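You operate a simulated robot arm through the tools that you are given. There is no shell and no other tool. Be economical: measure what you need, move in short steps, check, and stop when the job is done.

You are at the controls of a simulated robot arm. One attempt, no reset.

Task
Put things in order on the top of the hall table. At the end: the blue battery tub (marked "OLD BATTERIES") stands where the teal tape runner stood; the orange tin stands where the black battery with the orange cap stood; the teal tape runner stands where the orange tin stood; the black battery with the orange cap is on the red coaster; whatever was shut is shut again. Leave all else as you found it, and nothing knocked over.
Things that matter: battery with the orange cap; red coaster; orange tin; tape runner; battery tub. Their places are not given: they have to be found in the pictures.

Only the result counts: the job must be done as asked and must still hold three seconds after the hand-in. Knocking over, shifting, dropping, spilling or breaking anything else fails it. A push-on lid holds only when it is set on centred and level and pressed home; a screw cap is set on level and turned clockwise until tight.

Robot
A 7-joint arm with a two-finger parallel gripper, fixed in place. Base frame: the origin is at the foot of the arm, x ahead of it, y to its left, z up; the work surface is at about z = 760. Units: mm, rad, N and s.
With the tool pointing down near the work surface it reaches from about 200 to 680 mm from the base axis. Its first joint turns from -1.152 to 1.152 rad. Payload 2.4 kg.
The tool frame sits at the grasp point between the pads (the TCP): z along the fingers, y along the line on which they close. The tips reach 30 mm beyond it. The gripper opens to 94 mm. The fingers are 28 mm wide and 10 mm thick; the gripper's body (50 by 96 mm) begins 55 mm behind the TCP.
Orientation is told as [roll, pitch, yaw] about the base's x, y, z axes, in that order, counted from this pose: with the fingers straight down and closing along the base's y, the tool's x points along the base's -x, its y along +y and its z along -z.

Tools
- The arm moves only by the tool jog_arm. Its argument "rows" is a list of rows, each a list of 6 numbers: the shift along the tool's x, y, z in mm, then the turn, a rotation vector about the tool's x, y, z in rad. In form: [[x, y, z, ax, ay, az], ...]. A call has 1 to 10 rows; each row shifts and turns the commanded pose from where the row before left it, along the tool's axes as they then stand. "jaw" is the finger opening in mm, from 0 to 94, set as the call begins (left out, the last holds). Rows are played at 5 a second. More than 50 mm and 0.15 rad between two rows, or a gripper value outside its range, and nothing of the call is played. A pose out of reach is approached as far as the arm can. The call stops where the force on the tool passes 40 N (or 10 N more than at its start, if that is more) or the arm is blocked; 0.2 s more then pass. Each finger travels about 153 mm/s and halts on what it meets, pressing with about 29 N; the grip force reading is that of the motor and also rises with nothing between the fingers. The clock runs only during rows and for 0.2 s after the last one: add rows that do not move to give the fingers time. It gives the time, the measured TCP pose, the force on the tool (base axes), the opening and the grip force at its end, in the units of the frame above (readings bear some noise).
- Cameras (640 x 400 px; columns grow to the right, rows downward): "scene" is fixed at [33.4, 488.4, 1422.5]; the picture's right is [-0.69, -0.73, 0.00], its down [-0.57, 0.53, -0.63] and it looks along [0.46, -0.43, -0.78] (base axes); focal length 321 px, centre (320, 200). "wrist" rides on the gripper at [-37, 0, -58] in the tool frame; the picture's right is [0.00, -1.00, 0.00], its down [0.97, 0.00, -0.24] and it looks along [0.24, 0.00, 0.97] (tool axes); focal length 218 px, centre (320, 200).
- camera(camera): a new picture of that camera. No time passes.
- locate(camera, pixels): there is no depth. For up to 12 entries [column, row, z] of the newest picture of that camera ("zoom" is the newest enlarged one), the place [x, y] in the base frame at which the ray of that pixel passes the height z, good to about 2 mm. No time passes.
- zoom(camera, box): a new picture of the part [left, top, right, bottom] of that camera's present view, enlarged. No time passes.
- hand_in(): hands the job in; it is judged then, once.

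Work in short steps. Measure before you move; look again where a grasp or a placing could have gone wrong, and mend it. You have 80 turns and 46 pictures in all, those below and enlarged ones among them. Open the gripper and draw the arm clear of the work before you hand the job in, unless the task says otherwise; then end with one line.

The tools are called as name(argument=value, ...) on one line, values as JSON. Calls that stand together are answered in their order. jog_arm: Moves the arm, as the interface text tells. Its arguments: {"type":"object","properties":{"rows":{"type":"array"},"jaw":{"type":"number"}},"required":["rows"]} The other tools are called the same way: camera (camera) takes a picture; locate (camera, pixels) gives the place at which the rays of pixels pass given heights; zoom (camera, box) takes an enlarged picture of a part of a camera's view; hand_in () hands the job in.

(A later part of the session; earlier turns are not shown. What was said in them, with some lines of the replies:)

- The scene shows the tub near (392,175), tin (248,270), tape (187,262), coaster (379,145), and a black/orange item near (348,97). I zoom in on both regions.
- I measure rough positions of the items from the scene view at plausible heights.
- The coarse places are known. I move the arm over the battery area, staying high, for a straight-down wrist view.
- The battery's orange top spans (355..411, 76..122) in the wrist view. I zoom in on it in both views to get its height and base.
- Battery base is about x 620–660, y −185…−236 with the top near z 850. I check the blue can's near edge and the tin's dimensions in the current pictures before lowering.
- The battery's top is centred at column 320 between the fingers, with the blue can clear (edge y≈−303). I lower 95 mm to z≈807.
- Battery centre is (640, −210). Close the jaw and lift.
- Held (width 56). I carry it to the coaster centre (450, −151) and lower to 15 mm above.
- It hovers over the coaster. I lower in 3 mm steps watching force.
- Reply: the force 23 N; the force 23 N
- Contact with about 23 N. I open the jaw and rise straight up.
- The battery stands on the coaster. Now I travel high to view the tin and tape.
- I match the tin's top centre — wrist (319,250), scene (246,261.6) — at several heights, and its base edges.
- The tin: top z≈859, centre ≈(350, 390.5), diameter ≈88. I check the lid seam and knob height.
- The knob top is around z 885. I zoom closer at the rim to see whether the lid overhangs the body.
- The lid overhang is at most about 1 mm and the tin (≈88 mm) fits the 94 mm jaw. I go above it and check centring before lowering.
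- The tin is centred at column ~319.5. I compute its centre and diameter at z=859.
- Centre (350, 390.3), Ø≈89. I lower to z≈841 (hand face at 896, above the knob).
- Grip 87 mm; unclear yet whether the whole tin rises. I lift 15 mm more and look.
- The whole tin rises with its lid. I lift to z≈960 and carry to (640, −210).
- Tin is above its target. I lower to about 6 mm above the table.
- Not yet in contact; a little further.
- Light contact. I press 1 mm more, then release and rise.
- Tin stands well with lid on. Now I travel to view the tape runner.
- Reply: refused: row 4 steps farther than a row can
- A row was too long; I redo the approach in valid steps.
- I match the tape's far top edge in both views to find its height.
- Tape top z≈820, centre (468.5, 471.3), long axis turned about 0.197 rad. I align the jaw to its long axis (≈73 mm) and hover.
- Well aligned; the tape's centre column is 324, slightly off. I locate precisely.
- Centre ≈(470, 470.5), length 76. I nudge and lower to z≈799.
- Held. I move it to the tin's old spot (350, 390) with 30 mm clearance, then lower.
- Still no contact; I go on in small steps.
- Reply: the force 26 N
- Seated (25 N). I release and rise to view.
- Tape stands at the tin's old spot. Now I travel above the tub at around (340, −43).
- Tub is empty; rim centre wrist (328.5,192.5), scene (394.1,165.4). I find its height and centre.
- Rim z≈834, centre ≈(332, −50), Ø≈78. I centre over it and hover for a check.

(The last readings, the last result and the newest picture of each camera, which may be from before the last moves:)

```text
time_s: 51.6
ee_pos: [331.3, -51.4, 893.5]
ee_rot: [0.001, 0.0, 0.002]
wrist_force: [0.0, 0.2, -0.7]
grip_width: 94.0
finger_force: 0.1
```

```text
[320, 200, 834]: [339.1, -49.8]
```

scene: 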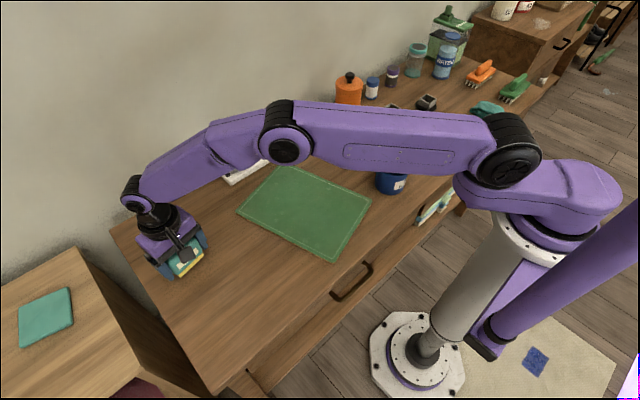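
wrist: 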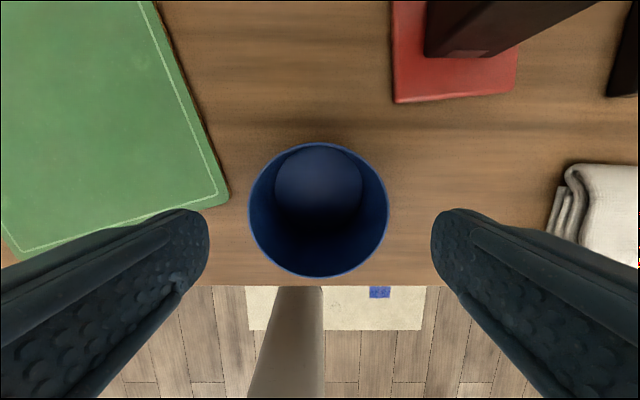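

Centred (rim 248–390, 142–277). I lower to z≈805, grip, and lift slightly.

jog_arm(rows=[[-1, 0, 25, 0, 0, 0], [0, 0, 25, 0, 0, 0], [0, 0, 25, 0, 0, 0], [0, 0, 12, 0, 0, 0], [0, 0, 0, 0, 0, 0]])

jog_arm(rows=[[0, 0, 0, 0, 0, 0], [0, 0, 0, 0, 0, 0], [0, 0, 0, 0, 0, 0]], jaw=60)

jog_arm(rows=[[0, 0, -10, 0, 0, 0], [0, 0, -20, 0, 0, 0], [0, 0, 0, 0, 0, 0]])

camera(camera="scene")

```text
time_s: 52.8
ee_pos: [332.3, -51.1, 807.1]
ee_rot: [0.0, 0.001, 0.0]
wrist_force: [0.6, -0.3, -0.2]
grip_width: 93.9
finger_force: 0.0
```

```text
time_s: 53.6
ee_pos: [330.9, -50.9, 806.4]
ee_rot: [0.0, 0.001, 0.0]
wrist_force: [-0.7, -0.8, 0.9]
grip_width: 79.2
finger_force: 29.3
```

```text
time_s: 54.4
ee_pos: [331.1, -51.3, 836.4]
ee_rot: [-0.001, 0.0, 0.0]
wrist_force: [-0.1, -0.5, -1.8]
grip_width: 79.4
finger_force: 29.1
```

```text
11 pictures are left
```

scene: 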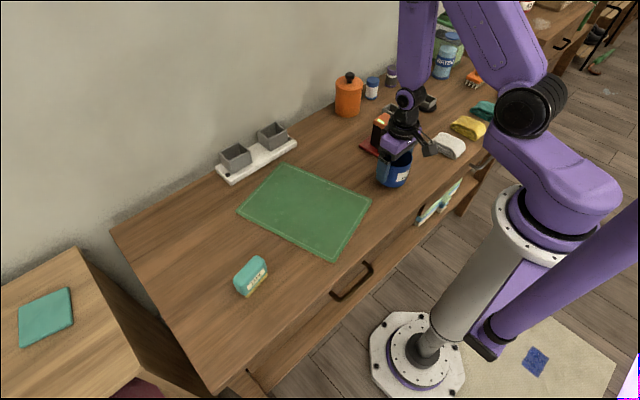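

Tub is held. I raise and carry it to (470, 470.5).

jog_arm(rows=[[0, 0, -45, 0, 0, 0], [0, 0, -45, 0, 0, 0], [-12.55, 47.4, 0, 0, 0, 0], [-12.55, 47.4, 0, 0, 0, 0], [-12.55, 47.4, 0, 0, 0, 0], [-12.55, 47.4, 0, 0, 0, 0], [-12.55, 47.4, 0, 0, 0, 0], [-12.55, 47.4, 0, 0, 0, 0], [-12.55, 47.4, 0, 0, 0, 0], [-12.55, 47.4, 0, 0, 0, 0]])

jog_arm(rows=[[-12.55, 47.4, 0, 0, 0, 0], [-12.55, 47.4, 0, 0, 0, 0], [-12.55, 47.4, 0, 0, 0, 0], [0, 0, 40, 0, 0, 0], [0, 0, 40, 0, 0, 0], [0, 0, 25, 0, 0, 0], [0, 0, 8, 0, 0, 0], [0, 0, 0, 0, 0, 0]])

jog_arm(rows=[[0, 0, 3, 0, 0, 0], [0, 0, 2, 0, 0, 0], [0, 0, 0, 0, 0, 0]])

```text
time_s: 56.6
ee_pos: [433.9, 328.4, 925.9]
ee_rot: [0.0, -0.001, 0.001]
wrist_force: [0.1, 0.1, -1.1]
grip_width: 78.6
finger_force: 29.0
```

```text
time_s: 58.4
ee_pos: [470.8, 470.5, 814.1]
ee_rot: [-0.001, -0.001, 0.002]
wrist_force: [0.3, -0.3, -1.0]
grip_width: 78.8
finger_force: 28.3
```

```text
time_s: 59.2
ee_pos: [470.1, 469.3, 809.9]
ee_rot: [-0.001, 0.0, 0.0]
wrist_force: [-0.1, -0.1, -2.2]
grip_width: 79.1
finger_force: 29.2
```

Close to the table; I finish in small steps.

jog_arm(rows=[[0, 0, 1.5, 0, 0, 0], [0, 0, 0, 0, 0, 0]])

jog_arm(rows=[[0, 0, 1, 0, 0, 0], [0, 0, 0, 0, 0, 0]])

jog_arm(rows=[[0, 0, 0.8, 0, 0, 0], [0, 0, 0, 0, 0, 0]])

```text
time_s: 59.8
ee_pos: [471.2, 470.0, 806.4]
ee_rot: [-0.001, 0.001, -0.001]
wrist_force: [-0.3, -0.3, -1.3]
grip_width: 78.4
finger_force: 28.5
```

```text
time_s: 60.4
ee_pos: [470.6, 469.2, 805.9]
ee_rot: [-0.001, -0.001, 0.0]
wrist_force: [-1.0, -0.9, 6.0]
grip_width: 78.7
finger_force: 28.8
```

```text
time_s: 61.0
ee_pos: [470.7, 470.4, 806.0]
ee_rot: [0.0, -0.001, 0.0]
wrist_force: [-4.1, -5.1, 20.9]
grip_width: 78.8
finger_force: 29.3
```

Seated. I release, rise, back away and look.

jog_arm(rows=[[0, 0, -0.8, 0, 0, 0], [0, 0, 0, 0, 0, 0], [0, 0, 0, 0, 0, 0]], jaw=94)

jog_arm(rows=[[0, 0, -25, 0, 0, 0], [0, 0, -45, 0, 0, 0], [0, 0, -45, 0, 0, 0], [0, 0, -45, 0, 0, 0], [0, 0, -45, 0, 0, 0], [30, -30, 0, 0, 0, 0], [0, 0, 0, 0, 0, 0]])

camera(camera="wrist")

jog_arm(rows=[[10, -48, 0, 0, 0, 0], [10, -48, 0, 0, 0, 0], [10, -48, 0, 0, 0, 0], [10, -48, 0, 0, 0, 0], [0, -48, 0, 0, 0, 0], [0, -20, 0, 0, 0, 0], [0, 0, 0, 0, 0, 0]])

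camera(camera="scene")

```text
time_s: 61.8
ee_pos: [471.8, 470.6, 805.9]
ee_rot: [0.001, 0.0, 0.0]
wrist_force: [-0.1, 0.0, 0.2]
grip_width: 94.1
finger_force: 0.1
```

```text
time_s: 63.4
ee_pos: [441.2, 440.3, 1011.1]
ee_rot: [0.0, -0.001, 0.0]
wrist_force: [-0.5, -0.1, 0.1]
grip_width: 93.9
finger_force: 0.0
```

```text
10 pictures are left
```

wrist: 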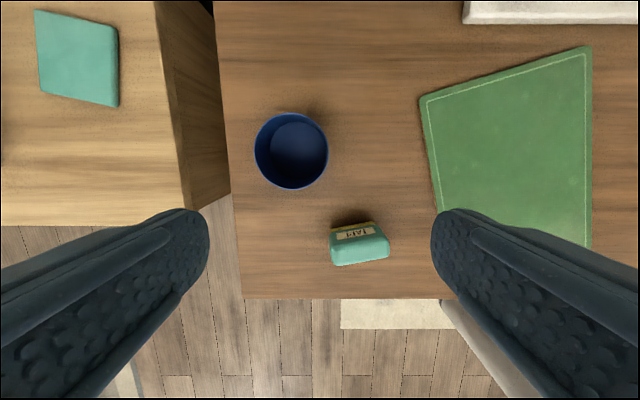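

```text
time_s: 65.0
ee_pos: [400.4, 180.2, 1010.3]
ee_rot: [-0.001, 0.0, 0.002]
wrist_force: [0.6, 0.7, -0.5]
grip_width: 94.2
finger_force: 0.1
```

```text
9 pictures are left
```

scene: 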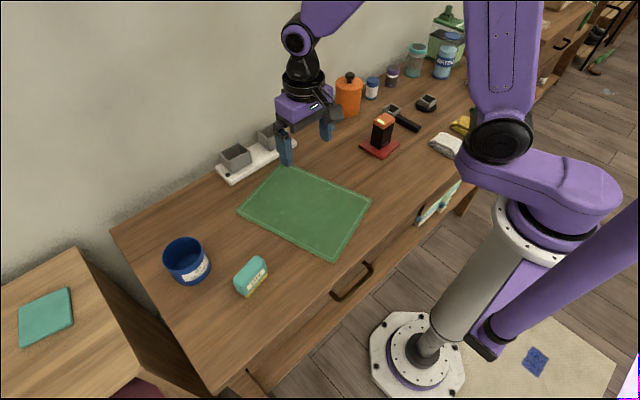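

All four items stand in place, with the mat and the rest undisturbed. One last zoom on the tin lid and battery.

zoom(camera="scene", box=[325, 65, 415, 165])

```text
4.00 times, centred on (370, 115) of scene
```

zoom: 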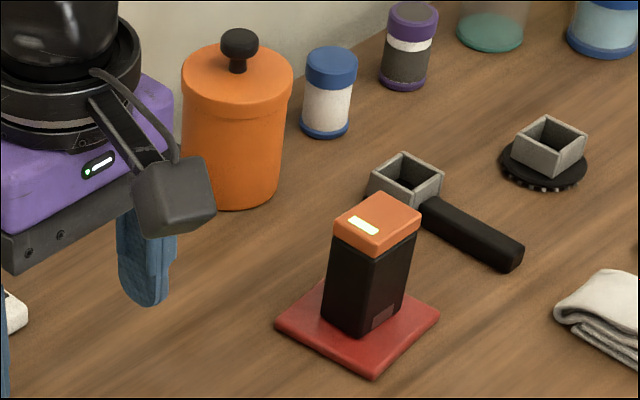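

The lid looks level; I check its height: the tin top centre should match (640, −210) at z≈859.

locate(camera="scene", pixels=[[349.5, 84.3, 855], [349.5, 84.3, 859], [349.5, 84.3, 865]])

```text
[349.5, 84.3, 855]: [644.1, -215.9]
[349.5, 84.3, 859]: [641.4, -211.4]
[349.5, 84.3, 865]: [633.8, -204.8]
```

The lid is at its original height (≈859), so it is still shut. I hand in.

hand_in()

```text
The job is handed in.
```

The job is handed in. The battery is on the red coaster, the orange tin stands where the battery was with its lid still shut, the tape runner stands where the tin was, and the tub stands where the tape runner was. Nothing else was disturbed in the last pictures.
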